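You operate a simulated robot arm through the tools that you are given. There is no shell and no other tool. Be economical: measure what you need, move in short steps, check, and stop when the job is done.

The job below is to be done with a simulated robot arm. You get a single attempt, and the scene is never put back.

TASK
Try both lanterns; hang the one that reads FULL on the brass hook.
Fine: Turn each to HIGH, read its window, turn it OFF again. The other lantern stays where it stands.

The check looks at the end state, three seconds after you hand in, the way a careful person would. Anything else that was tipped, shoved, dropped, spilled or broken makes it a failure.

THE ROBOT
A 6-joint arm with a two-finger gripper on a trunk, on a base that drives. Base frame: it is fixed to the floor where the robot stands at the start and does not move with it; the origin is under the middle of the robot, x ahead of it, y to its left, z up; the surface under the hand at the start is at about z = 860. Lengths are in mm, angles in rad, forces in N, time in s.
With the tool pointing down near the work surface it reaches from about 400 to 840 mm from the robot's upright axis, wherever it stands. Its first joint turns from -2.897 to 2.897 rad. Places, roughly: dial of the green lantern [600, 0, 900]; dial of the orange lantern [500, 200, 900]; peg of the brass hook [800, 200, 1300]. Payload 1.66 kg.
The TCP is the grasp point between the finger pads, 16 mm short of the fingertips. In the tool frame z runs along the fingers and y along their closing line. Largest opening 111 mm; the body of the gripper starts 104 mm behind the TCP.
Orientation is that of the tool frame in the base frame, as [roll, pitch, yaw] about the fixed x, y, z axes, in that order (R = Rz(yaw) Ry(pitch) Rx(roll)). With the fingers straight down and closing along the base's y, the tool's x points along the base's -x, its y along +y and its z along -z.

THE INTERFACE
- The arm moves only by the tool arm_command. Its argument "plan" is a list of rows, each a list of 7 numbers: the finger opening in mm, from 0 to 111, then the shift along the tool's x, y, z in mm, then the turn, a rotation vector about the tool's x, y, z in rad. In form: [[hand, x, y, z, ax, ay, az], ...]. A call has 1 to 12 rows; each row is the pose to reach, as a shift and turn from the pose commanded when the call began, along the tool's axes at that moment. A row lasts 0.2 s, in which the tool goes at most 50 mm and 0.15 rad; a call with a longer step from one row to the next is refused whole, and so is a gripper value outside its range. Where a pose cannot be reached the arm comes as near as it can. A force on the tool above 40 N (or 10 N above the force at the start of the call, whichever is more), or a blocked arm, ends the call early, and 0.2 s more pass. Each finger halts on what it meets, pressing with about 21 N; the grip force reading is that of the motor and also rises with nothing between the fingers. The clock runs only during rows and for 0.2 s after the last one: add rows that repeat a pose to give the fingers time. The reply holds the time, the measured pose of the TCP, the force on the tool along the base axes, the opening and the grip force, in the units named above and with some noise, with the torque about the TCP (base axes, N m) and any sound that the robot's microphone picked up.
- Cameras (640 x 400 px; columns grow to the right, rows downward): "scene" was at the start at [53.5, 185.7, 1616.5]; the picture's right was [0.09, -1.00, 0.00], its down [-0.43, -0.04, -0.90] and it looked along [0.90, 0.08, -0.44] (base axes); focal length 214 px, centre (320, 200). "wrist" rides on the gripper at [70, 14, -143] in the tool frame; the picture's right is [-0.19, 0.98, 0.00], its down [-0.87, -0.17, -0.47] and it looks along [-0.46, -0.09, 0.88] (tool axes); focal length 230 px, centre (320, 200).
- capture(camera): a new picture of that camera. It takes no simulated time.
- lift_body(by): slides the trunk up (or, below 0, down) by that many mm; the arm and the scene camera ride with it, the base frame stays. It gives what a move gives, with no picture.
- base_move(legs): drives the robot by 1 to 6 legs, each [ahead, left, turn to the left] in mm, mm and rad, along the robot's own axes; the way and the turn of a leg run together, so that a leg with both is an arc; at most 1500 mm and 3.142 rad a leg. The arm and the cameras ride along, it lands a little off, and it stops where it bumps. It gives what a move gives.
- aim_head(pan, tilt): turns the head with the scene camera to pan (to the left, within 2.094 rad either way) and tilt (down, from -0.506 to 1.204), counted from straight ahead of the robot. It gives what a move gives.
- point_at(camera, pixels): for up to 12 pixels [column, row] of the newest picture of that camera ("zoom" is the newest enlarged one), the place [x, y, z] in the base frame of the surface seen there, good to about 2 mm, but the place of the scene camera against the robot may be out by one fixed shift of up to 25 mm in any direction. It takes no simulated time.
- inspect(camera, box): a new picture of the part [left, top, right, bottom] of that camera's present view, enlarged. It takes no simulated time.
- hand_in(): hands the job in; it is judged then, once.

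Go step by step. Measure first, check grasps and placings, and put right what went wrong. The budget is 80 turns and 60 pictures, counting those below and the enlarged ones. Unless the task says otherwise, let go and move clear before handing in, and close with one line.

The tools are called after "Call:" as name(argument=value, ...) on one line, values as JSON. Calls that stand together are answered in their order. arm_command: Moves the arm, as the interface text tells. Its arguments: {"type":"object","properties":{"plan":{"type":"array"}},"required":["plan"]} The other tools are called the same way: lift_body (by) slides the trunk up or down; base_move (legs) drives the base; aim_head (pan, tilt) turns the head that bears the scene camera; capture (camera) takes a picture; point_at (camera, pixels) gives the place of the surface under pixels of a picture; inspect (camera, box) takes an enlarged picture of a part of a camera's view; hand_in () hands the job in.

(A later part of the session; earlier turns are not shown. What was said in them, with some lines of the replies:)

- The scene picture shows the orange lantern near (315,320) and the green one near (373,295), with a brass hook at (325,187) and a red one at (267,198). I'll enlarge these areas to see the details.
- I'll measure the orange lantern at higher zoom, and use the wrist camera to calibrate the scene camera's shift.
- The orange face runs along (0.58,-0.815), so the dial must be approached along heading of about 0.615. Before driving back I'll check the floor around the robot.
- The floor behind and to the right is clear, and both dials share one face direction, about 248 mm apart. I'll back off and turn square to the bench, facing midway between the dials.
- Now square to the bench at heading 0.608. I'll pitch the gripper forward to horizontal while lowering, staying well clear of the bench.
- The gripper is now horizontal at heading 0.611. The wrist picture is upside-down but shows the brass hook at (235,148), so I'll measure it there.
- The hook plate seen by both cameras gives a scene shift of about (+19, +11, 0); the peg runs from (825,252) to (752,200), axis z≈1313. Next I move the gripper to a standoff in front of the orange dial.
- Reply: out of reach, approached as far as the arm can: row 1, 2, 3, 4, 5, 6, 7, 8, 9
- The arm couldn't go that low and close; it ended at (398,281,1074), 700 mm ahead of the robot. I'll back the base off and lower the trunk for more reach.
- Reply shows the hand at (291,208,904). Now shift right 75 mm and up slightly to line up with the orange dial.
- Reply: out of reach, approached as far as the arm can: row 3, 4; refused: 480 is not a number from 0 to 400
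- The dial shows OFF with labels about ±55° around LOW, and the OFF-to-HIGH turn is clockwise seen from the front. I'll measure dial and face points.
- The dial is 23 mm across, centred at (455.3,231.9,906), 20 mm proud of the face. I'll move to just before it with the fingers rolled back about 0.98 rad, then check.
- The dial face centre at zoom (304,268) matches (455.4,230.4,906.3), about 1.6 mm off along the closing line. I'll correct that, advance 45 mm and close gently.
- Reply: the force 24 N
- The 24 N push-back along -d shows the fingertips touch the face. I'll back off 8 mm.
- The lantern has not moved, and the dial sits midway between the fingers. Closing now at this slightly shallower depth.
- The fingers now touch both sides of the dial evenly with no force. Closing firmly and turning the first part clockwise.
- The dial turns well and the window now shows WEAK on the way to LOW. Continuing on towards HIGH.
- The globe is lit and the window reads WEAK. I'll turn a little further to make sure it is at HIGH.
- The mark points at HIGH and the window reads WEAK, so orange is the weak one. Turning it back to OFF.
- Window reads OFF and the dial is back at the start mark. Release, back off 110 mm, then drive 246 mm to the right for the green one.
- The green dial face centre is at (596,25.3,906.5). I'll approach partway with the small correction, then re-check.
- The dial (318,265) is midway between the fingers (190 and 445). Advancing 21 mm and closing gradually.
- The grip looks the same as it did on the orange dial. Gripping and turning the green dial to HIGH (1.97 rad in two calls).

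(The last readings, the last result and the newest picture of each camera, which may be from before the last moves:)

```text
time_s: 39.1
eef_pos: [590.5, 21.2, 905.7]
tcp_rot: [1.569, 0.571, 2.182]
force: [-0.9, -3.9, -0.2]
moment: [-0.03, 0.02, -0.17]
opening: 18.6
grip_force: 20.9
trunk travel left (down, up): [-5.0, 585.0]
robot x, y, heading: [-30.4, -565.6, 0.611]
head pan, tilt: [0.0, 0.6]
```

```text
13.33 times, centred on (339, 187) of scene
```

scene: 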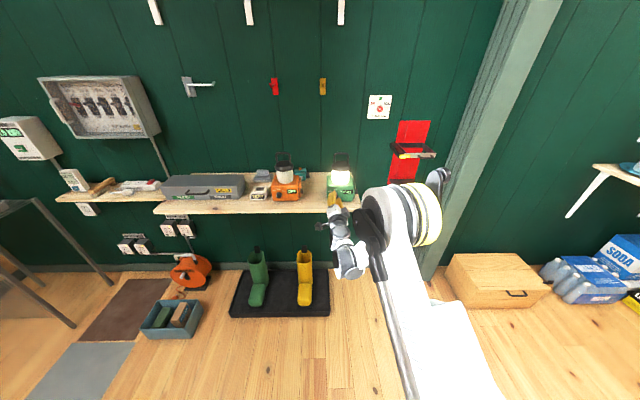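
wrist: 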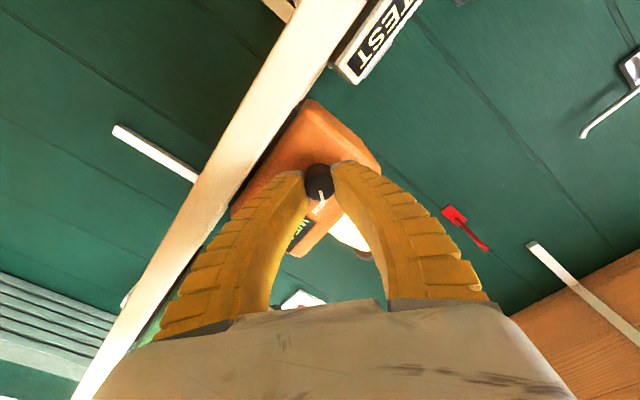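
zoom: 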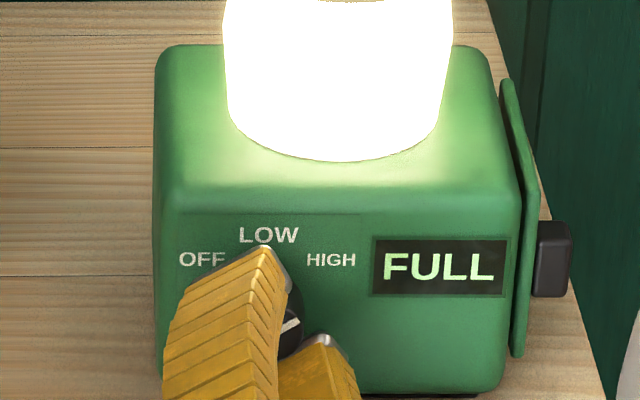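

The green lantern at HIGH reads FULL. Turning it back to OFF.

Call:
arm_command(plan=[[10, 0, 0, 0, 0, 0, -0.14], [10, 0, 0, 0, 0, 0, -0.28], [10, 0, 0, 0, 0, 0, -0.42], [10, 0, 0, 0, 0, 0, -0.56], [10, 0, 0, 0, 0, 0, -0.7], [10, 0, 0, 0, 0, 0, -0.84], [10, 0, 0, 0, 0, 0, -0.98], [10, 0, 0, 0, 0, 0, -1.12], [10, 0, 0, 0, 0, 0, -1.26], [10, 0, 0, 0, 0, 0, -1.4], [10, 0, 0, 0, 0, 0, -1.54], [10, 0, 0, 0, 0, 0, -1.68]])

Call:
arm_command(plan=[[10, 0, 0, 0, 0, 0, -0.14], [10, 0, 0, 0, 0, 0, -0.29], [10, 0, 0, 0, 0, 0, -0.29]])

Call:
inspect(camera="wrist", box=[200, 90, 400, 215])

```text
time_s: 41.7
eef_pos: [590.5, 22.4, 907.4]
tcp_rot: [-1.573, 0.888, -0.962]
force: [-3.4, -0.1, 0.1]
moment: [0.01, 0.01, 0.1]
opening: 18.6
grip_force: 21.1
trunk travel left (down, up): [-5.0, 585.0]
robot x, y, heading: [-31.3, -564.9, 0.615]
head pan, tilt: [0.0, 0.6]
```

```text
time_s: 42.5
eef_pos: [589.5, 20.6, 905.9]
tcp_rot: [-1.571, 0.599, -0.959]
force: [-2.8, -1.2, 0.2]
moment: [-0.07, 0.1, -0.04]
opening: 18.6
grip_force: 20.9
trunk travel left (down, up): [-5.0, 585.0]
robot x, y, heading: [-28.2, -561.7, 0.611]
head pan, tilt: [0.0, 0.6]
```

```text
3.20 times, centred on (300, 152) of wrist
```

zoom: 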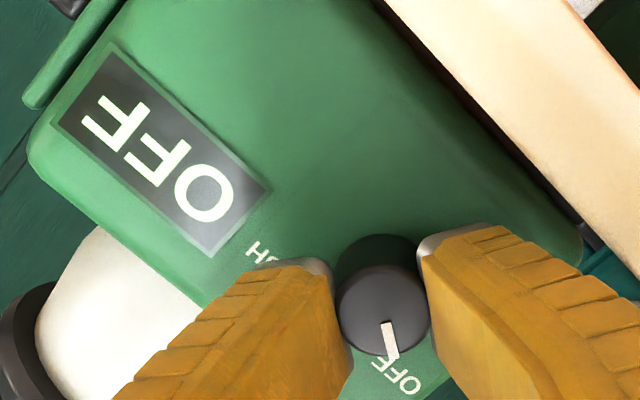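

OFF again. Release, back off 120 mm, and level the fingers.

Call:
arm_command(plan=[[20, 0, 0, 0, 0, 0, 0], [34, 0, 0, 0, 0, 0, 0], [46, 0, 0, 0, 0, 0, 0], [46, 0, 0, -30, 0, 0, 0], [46, 0, 0, -60, 0, 0, 0.14], [50, -10, -14, -85, 0, 0, 0.28], [60, -20, -29, -100, 0, 0, 0.42], [70, -30, -43, -100, 0, 0, 0.56], [80, -40, -58, -100, 0, 0, 0.7], [90, -40, -58, -100, 0, 0, 0.84], [100, -40, -58, -100, 0, 0, 0.972], [100, -40, -58, -100, 0, 0, 0.972]])

Call:
capture(camera="wrist")

```text
time_s: 45.1
eef_pos: [508.8, -36.2, 977.7]
tcp_rot: [1.769, 1.568, 2.38]
force: [0.0, 0.1, -0.7]
moment: [0.0, 0.01, -0.02]
opening: 100.1
grip_force: 0.5
trunk travel left (down, up): [-5.0, 585.0]
robot x, y, heading: [-27.9, -559.6, 0.608]
head pan, tilt: [0.0, 0.6]
```

```text
22 pictures are left
```

wrist: 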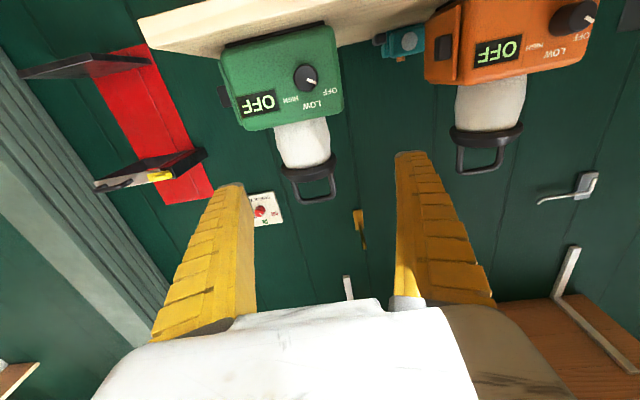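

Call:
inspect(camera="wrist", box=[240, 110, 368, 210])

Call:
point_at(camera="wrist", pixels=[[278, 145], [303, 145], [328, 145], [303, 130], [303, 160], [300, 174], [309, 195], [294, 190], [331, 187], [307, 70], [280, 100], [330, 90]])

```text
4.00 times, centred on (304, 160) of wrist
```

zoom: 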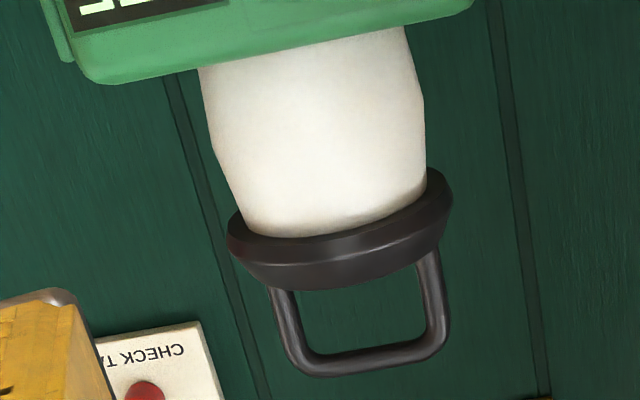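

```text
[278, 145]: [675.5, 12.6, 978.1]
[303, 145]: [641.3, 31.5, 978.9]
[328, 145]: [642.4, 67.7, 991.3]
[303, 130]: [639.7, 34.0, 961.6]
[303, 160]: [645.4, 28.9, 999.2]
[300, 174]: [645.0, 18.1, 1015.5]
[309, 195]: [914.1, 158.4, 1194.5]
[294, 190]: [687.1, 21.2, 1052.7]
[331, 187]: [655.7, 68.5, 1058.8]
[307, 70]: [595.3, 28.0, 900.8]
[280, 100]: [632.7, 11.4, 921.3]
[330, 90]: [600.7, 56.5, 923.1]
```

Call:
point_at(camera="zoom", pixels=[[218, 150], [421, 135], [320, 143], [318, 180], [285, 310], [437, 290], [310, 362], [420, 345], [365, 358], [345, 262], [250, 250], [442, 205]])

```text
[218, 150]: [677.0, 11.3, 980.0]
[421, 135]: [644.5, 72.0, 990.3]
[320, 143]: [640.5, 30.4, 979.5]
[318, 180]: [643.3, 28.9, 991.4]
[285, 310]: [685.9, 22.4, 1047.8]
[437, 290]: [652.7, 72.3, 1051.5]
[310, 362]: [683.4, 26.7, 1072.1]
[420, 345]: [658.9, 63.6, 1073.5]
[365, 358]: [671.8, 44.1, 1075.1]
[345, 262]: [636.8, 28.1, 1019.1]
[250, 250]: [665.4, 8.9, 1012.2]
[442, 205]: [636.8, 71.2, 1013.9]
```

The globe axis is at (d,t)=(578,345.5), radius about 35, and the handle bar underside is at z≈1074 with the loop facing the wall. I'll line the hand up with the globe, then drive 100 mm ahead.

Call:
arm_command(plan=[[104, -2, -12, 0, 0, 0, 0], [104, -2, -23.6, 0, 0, 0, 0], [104, -2, -23.6, 0, 0, 0, 0]])

Call:
base_move(legs=[[100, 0, 0]])

Call:
capture(camera="wrist")

```text
time_s: 45.9
eef_pos: [521.8, -55.0, 979.4]
tcp_rot: [1.937, 1.568, 2.549]
force: [0.5, -0.4, -0.8]
moment: [0.01, 0.04, 0.01]
opening: 104.5
grip_force: 0.2
trunk travel left (down, up): [-5.0, 585.0]
robot x, y, heading: [-28.7, -566.0, 0.611]
head pan, tilt: [0.0, 0.6]
```

```text
time_s: 47.1
eef_pos: [603.8, 2.8, 979.0]
tcp_rot: [1.975, 1.571, 2.587]
force: [0.5, -0.3, 0.3]
moment: [0.01, -0.03, 0.0]
opening: 104.4
grip_force: 0.4
trunk travel left (down, up): [-5.0, 585.0]
robot x, y, heading: [51.0, -507.2, 0.614]
head pan, tilt: [0.0, 0.6]
```

```text
20 pictures are left
```

wrist: 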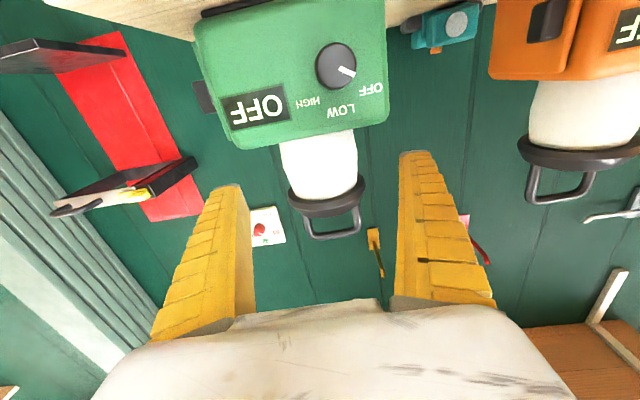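

Globe (280–357 px, centre 319) is centred between the fingers. Advancing 82 mm around it.

Call:
arm_command(plan=[[104, 0, -0.5, 25, 0, 0, 0], [104, 0, -0.5, 50, 0, 0, 0], [104, 0, -0.5, 70, 0, 0, 0], [104, 0, -0.5, 82, 0, 0, 0], [104, 0, -0.5, 82, 0, 0, 0]])

Call:
capture(camera="wrist")

```text
time_s: 48.3
eef_pos: [673.1, 49.3, 978.6]
tcp_rot: [2.007, 1.57, 2.617]
force: [-0.4, 0.1, -0.2]
moment: [0.01, -0.01, 0.02]
opening: 104.6
grip_force: 0.0
trunk travel left (down, up): [-5.0, 585.0]
robot x, y, heading: [50.9, -506.2, 0.611]
head pan, tilt: [0.0, 0.6]
```

```text
19 pictures are left
```

wrist: 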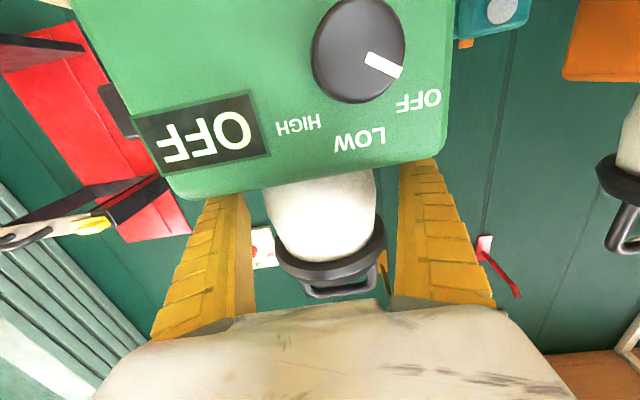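

The hand straddles the globe: TCP at d=579, t=346. Closing.

Call:
arm_command(plan=[[94, 0, 0, 0, 0, 0, 0], [86, 0, 0, 0, 0, 0, 0], [80, 0, 0, 0, 0, 0, 0], [76, 0, 0, 0, 0, 0, 0], [72, 0, 0, 0, 0, 0, 0], [68, 0, 0, 0, 0, 0, 0], [60, 0, 0, 0, 0, 0, 0], [50, 0, 0, 0, 0, 0, 0], [40, 0, 0, 0, 0, 0, 0], [40, 0, 0, 0, 0, 0, 0]])

Call:
capture(camera="wrist")

```text
time_s: 50.5
eef_pos: [672.7, 49.6, 978.8]
tcp_rot: [2.018, 1.569, 2.628]
force: [5.2, 2.6, 3.5]
moment: [-0.07, -0.01, 0.03]
opening: 75.9
grip_force: 21.0
trunk travel left (down, up): [-5.0, 585.0]
robot x, y, heading: [52.4, -503.8, 0.609]
head pan, tilt: [0.0, 0.6]
```

```text
18 pictures are left
```

wrist: 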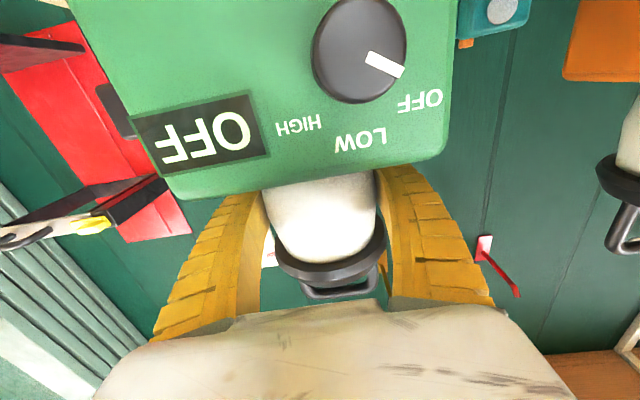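

Gripped at 76 mm with 21 N. A test lift of 25 mm with the arm.

Call:
arm_command(plan=[[40, -8, 0, 0, 0, 0, 0], [40, -16, 0, 0, 0, 0, 0], [40, -25, 0, 0, 0, 0, 0], [40, -25, 0, 0, 0, 0, 0]])

Call:
capture(camera="wrist")

```text
time_s: 51.5
eef_pos: [673.1, 48.8, 1004.1]
tcp_rot: [2.272, 1.569, 2.883]
force: [1.1, 0.8, -8.7]
moment: [0.03, 0.01, -0.01]
opening: 76.9
grip_force: 20.7
trunk travel left (down, up): [-5.0, 585.0]
robot x, y, heading: [49.0, -507.4, 0.611]
head pan, tilt: [0.0, 0.6]
```

```text
17 pictures are left
```

wrist: 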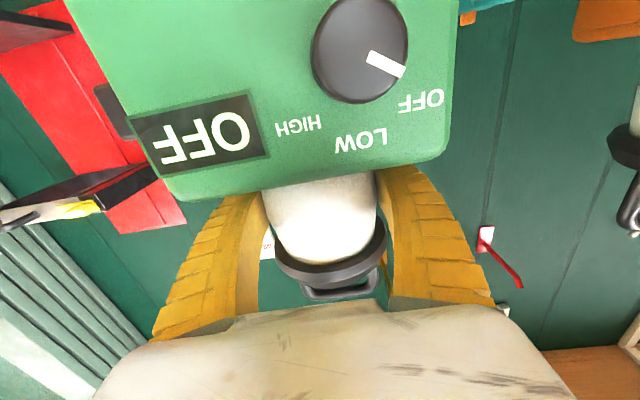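

Lifted cleanly, about 8.7 N. Raising the trunk 237 mm, then driving 77 mm left to line the loop up with the peg (still 80 mm short of the tip).

Call:
lift_body(by=237)

Call:
base_move(legs=[[0, 77, 0]])

Call:
capture(camera="scene")

```text
time_s: 53.9
eef_pos: [672.9, 49.3, 1239.5]
tcp_rot: [2.333, 1.569, 2.944]
force: [-0.3, -0.8, -8.4]
moment: [0.02, -0.05, -0.04]
opening: 76.9
grip_force: 21.8
trunk travel left (down, up): [-242.0, 348.0]
robot x, y, heading: [50.2, -507.9, 0.614]
head pan, tilt: [0.0, 0.6]
```

```text
time_s: 55.0
eef_pos: [628.1, 112.8, 1239.4]
tcp_rot: [2.728, 1.569, -2.944]
force: [-0.7, 0.1, -8.7]
moment: [0.06, 0.01, -0.05]
opening: 76.9
grip_force: 21.5
trunk travel left (down, up): [-242.0, 348.0]
robot x, y, heading: [8.9, -441.7, 0.613]
head pan, tilt: [0.0, 0.6]
```

```text
16 pictures are left
```

scene: 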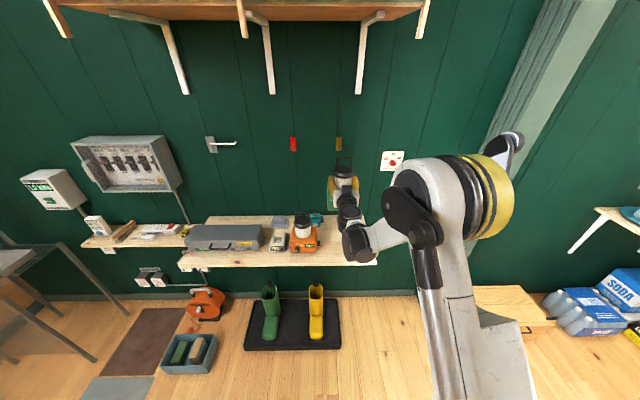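

Call:
inspect(camera="scene", box=[310, 125, 374, 185])

Call:
inspect(camera="wrist", box=[220, 170, 420, 320])

```text
6.67 times, centred on (342, 155) of scene
```

zoom: 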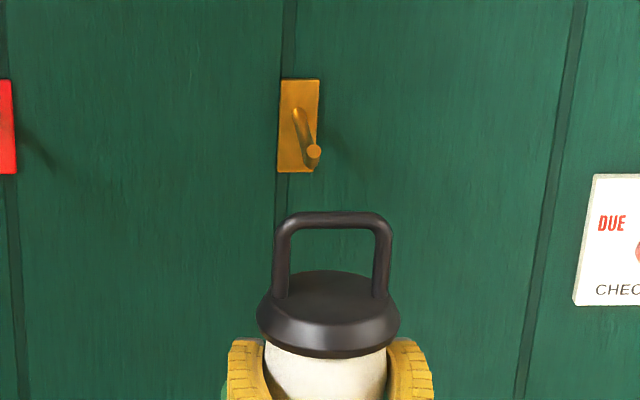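

```text
2.67 times, centred on (320, 245) of wrist
```

zoom: 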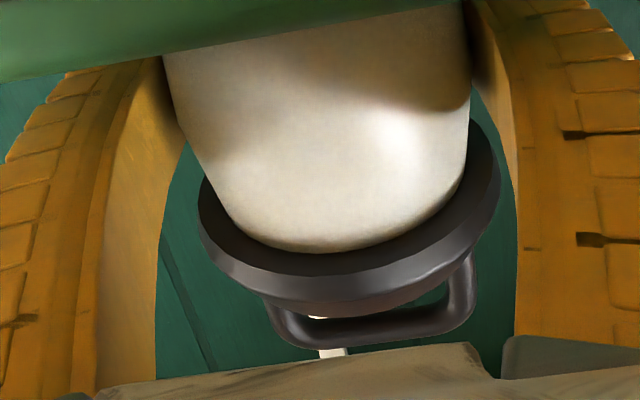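

Call:
point_at(camera="scene", pixels=[[343.95, 157.4], [343.95, 158.4], [343.95, 159], [336.3, 165.5], [351.15, 164.75], [343.5, 166.3], [343.5, 170], [340.95, 147.8], [340.9, 146.9], [339.7, 145], [339, 142.5]])

```text
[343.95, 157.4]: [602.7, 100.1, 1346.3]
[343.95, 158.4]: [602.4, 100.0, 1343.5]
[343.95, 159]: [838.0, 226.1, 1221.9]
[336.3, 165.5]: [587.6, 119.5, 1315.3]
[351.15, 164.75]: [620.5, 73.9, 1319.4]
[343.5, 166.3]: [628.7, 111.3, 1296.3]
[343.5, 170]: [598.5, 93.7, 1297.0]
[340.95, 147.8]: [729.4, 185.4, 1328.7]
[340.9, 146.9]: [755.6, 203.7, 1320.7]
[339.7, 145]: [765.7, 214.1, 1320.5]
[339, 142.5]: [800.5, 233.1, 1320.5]
```

In scene coordinates the loop spans z 1297–1337 and the peg tip 1307–1329, and laterally they match within 1 mm. I'll drive 100 mm ahead (still 40 mm short of the tip) and check.

Call:
base_move(legs=[[100, 0, 0]])

Call:
inspect(camera="scene", box=[310, 105, 390, 180])

```text
time_s: 56.1
eef_pos: [711.1, 171.1, 1238.0]
tcp_rot: [2.606, 1.568, -3.067]
force: [0.0, 0.3, -8.8]
moment: [0.11, -0.11, 0.03]
opening: 77.2
grip_force: 20.9
trunk travel left (down, up): [-242.0, 348.0]
robot x, y, heading: [86.3, -384.1, 0.607]
head pan, tilt: [0.0, 0.6]
```

```text
5.33 times, centred on (350, 142) of scene
```

zoom: 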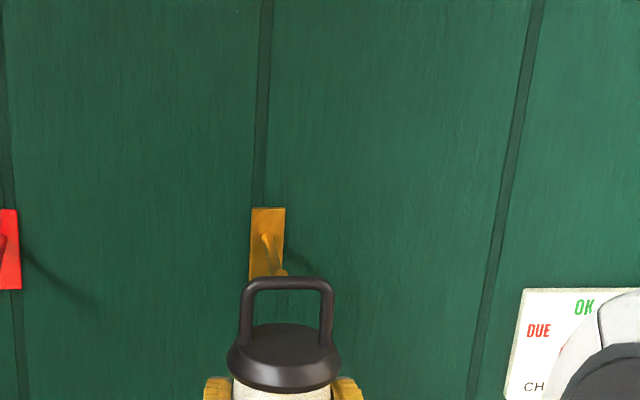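

Call:
point_at(camera="zoom", pixels=[[287, 280], [287, 287], [246, 330], [326, 325], [280, 271], [270, 245], [285, 335], [287, 345]])

```text
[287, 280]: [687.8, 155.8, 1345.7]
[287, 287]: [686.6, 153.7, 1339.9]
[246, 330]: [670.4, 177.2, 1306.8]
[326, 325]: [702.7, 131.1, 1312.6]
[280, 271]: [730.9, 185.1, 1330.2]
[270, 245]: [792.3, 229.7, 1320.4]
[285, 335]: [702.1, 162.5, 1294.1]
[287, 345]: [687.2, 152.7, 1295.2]
```

Loop and peg remain aligned (t≈268 for both, bar underside ~1337 above tip 1330). Pushing in 82 mm with the arm, 2 mm higher.

Call:
arm_command(plan=[[40, -2, 0, 10, 0, 0, 0], [40, -2, 0, 20, 0, 0, 0], [40, -2, 0, 30, 0, 0, 0], [40, -2, 0, 40, 0, 0, 0], [40, -2, 0, 50, 0, 0, 0], [40, -2, 0, 60, 0, 0, 0], [40, -2, 0, 70, 0, 0, 0], [40, -2, 0, 78, 0, 0, 0], [40, -2, 0, 82, 0, 0, 0], [40, -2, 0, 82, 0, 0, 0]])

Call:
inspect(camera="scene", box=[310, 95, 390, 170])

```text
time_s: 58.3
eef_pos: [777.6, 217.6, 1241.8]
tcp_rot: [2.329, 1.57, 2.942]
force: [1.2, 0.3, -7.2]
moment: [-0.01, -0.03, 0.0]
opening: 76.9
grip_force: 20.4
trunk travel left (down, up): [-242.0, 348.0]
robot x, y, heading: [88.7, -387.7, 0.611]
head pan, tilt: [0.0, 0.6]
```

```text
5.33 times, centred on (350, 132) of scene
```

zoom: 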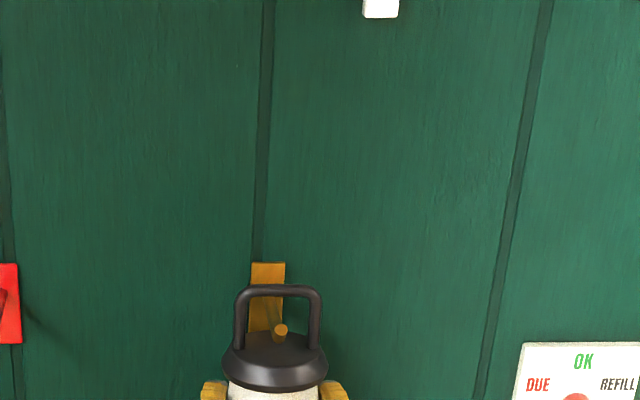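

The peg passes through the loop with its tip (281,330) in front of the bar. Now lowering about 17 mm and watching the force.

Call:
arm_command(plan=[[40, 4, 0, 0, 0, 0, 0], [40, 8, 0, 0, 0, 0, 0], [40, 12, 0, 0, 0, 0, 0], [40, 15, 0, 0, 0, 0, 0], [40, 17, 0, 0, 0, 0, 0]])

Call:
inspect(camera="scene", box=[325, 130, 373, 160])

```text
time_s: 59.5
eef_pos: [776.4, 217.0, 1224.0]
tcp_rot: [2.334, 1.569, 2.948]
force: [-0.2, -0.3, -9.5]
moment: [0.08, -0.02, 0.03]
opening: 76.8
grip_force: 21.3
trunk travel left (down, up): [-242.0, 348.0]
robot x, y, heading: [88.7, -384.4, 0.614]
head pan, tilt: [0.0, 0.6]
```

```text
13.33 times, centred on (349, 145) of scene
```

zoom: 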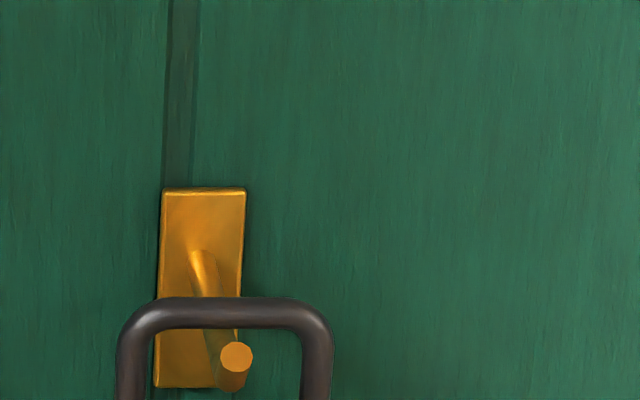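

The bar is just above the shaft, with the full weight still on the hand. Lowering a few more mm.

Call:
arm_command(plan=[[40, 1.5, 0, 0, 0, 0, 0], [40, 3, 0, 0, 0, 0, 0], [40, 3, 0, 0, 0, 0, 0]])

```text
time_s: 60.3
eef_pos: [776.6, 216.4, 1222.3]
tcp_rot: [2.271, 1.57, 2.882]
force: [0.1, 0.7, -5.5]
moment: [-0.03, 0.05, 0.05]
opening: 76.5
grip_force: 20.9
trunk travel left (down, up): [-242.0, 348.0]
robot x, y, heading: [89.5, -386.1, 0.607]
head pan, tilt: [0.0, 0.6]
```

Weight is transferring (−5.5 N). Another 1.2 mm down.

Call:
arm_command(plan=[[40, 0.7, 0, 0, 0, 0, 0], [40, 1.2, 0, 0, 0, 0, 0], [40, 1.2, 0, 0, 0, 0, 0]])

Call:
inspect(camera="scene", box=[325, 130, 373, 160])

```text
time_s: 61.1
eef_pos: [776.4, 215.6, 1221.7]
tcp_rot: [1.713, 1.568, 2.324]
force: [3.9, 3.4, 11.6]
moment: [-0.33, 0.37, -0.03]
opening: 75.8
grip_force: 20.8
trunk travel left (down, up): [-242.0, 348.0]
robot x, y, heading: [92.3, -389.1, 0.613]
head pan, tilt: [0.0, 0.6]
```

```text
13.33 times, centred on (349, 145) of scene
```

zoom: 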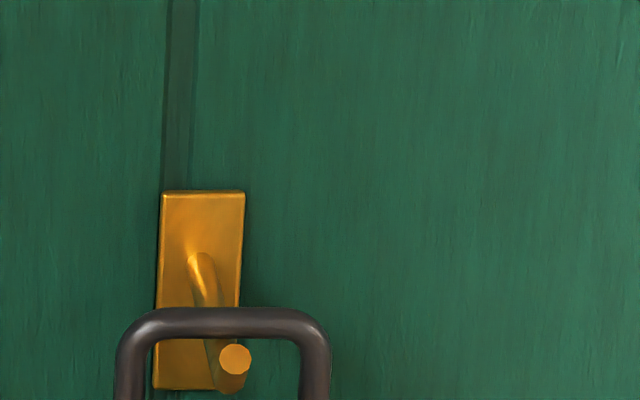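

Fully resting on the peg (now +11.6 N). I'll ease up 0.6 mm and open slowly.

Call:
arm_command(plan=[[60, -0.6, 0, 0, 0, 0, 0], [72, -0.6, 0, 0, 0, 0, 0], [76, -0.6, 0, 0, 0, 0, 0], [79, -0.6, 0, 0, 0, 0, 0], [83, -0.6, 0, 0, 0, 0, 0], [90, -0.6, 0, 0, 0, 0, 0], [98, -0.6, 0, 0, 0, 0, 0], [108, -0.6, 0, 0, 0, 0, 0], [108, -0.6, 0, 0, 0, 0, 0]])

Call:
capture(camera="wrist")

Call:
inspect(camera="scene", box=[310, 120, 390, 195])

```text
time_s: 63.1
eef_pos: [775.8, 216.6, 1221.7]
tcp_rot: [2.006, 1.569, 2.617]
force: [0.4, 0.3, 0.1]
moment: [0.02, 0.02, 0.03]
opening: 108.3
grip_force: 0.2
trunk travel left (down, up): [-242.0, 348.0]
robot x, y, heading: [87.7, -386.3, 0.614]
head pan, tilt: [0.0, 0.6]
```

```text
9 pictures are left
```

wrist: 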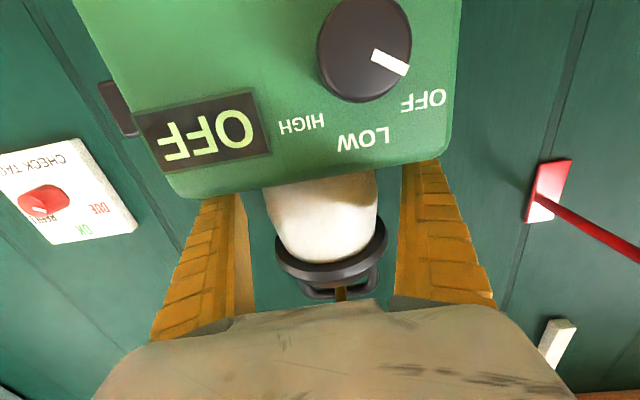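

```text
5.33 times, centred on (350, 158) of scene
```

zoom: 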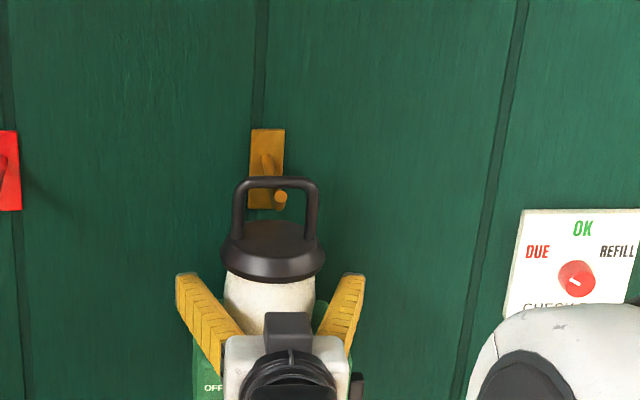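

It hangs freely, and the fingers are clear of the globe on both sides. Withdrawing straight back.

Call:
arm_command(plan=[[108, 0, 0, -20, 0, 0, 0], [108, 0, 0, -45, 0, 0, 0], [108, 0, 0, -75, 0, 0, 0], [108, 0, 0, -110, 0, 0, 0], [108, 0, 0, -140, 0, 0, 0], [108, 0, 0, -140, 0, 0, 0]])

Call:
base_move(legs=[[-150, 0, 0]])

Call:
capture(camera="wrist")

Call:
capture(camera="scene")

```text
time_s: 64.5
eef_pos: [661.8, 135.1, 1221.0]
tcp_rot: [-1.076, 1.571, -0.465]
force: [0.1, 0.0, 0.1]
moment: [0.0, 0.01, -0.01]
opening: 108.2
grip_force: 0.6
trunk travel left (down, up): [-242.0, 348.0]
robot x, y, heading: [88.5, -387.3, 0.614]
head pan, tilt: [0.0, 0.6]
```

```text
time_s: 65.9
eef_pos: [539.9, 47.8, 1222.4]
tcp_rot: [1.504, 1.57, 2.116]
force: [0.1, -0.1, 0.7]
moment: [-0.02, 0.05, -0.01]
opening: 107.9
grip_force: 0.8
trunk travel left (down, up): [-242.0, 348.0]
robot x, y, heading: [-29.5, -472.7, 0.613]
head pan, tilt: [0.0, 0.6]
```

```text
7 pictures are left
```

wrist: 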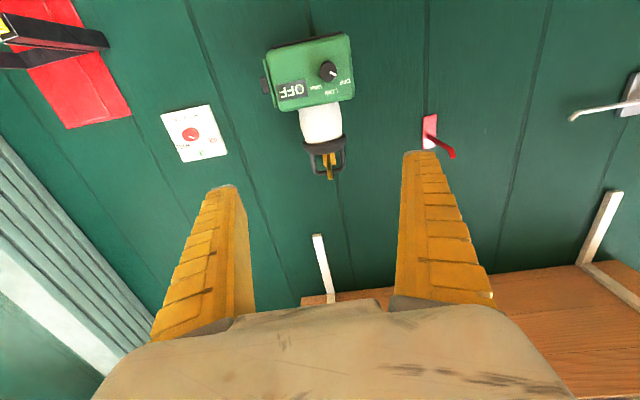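

```text
6 pictures are left
```

scene: 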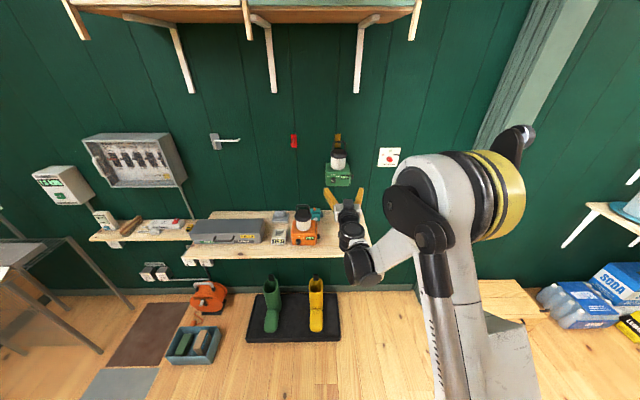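

The green lantern hangs on the brass hook, reads OFF, and the orange one stands on the bench. One last enlarged check of both.

Call:
inspect(camera="scene", box=[265, 125, 385, 255])

```text
3.08 times, centred on (325, 190) of scene
```

zoom: 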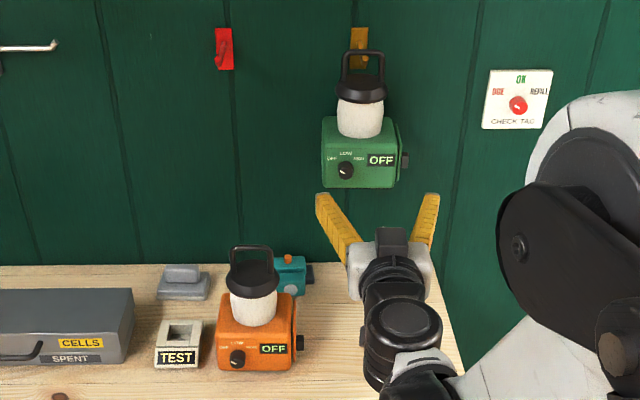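

Both lantern windows read OFF, the green lantern hangs from the brass peg, and nothing else has moved. Handing in.

Call:
hand_in()

```text
The job is handed in.
```

At HIGH the green lantern read FULL and the orange one WEAK; both are OFF again, with the green one hanging on the brass hook and the orange one still standing in its place.
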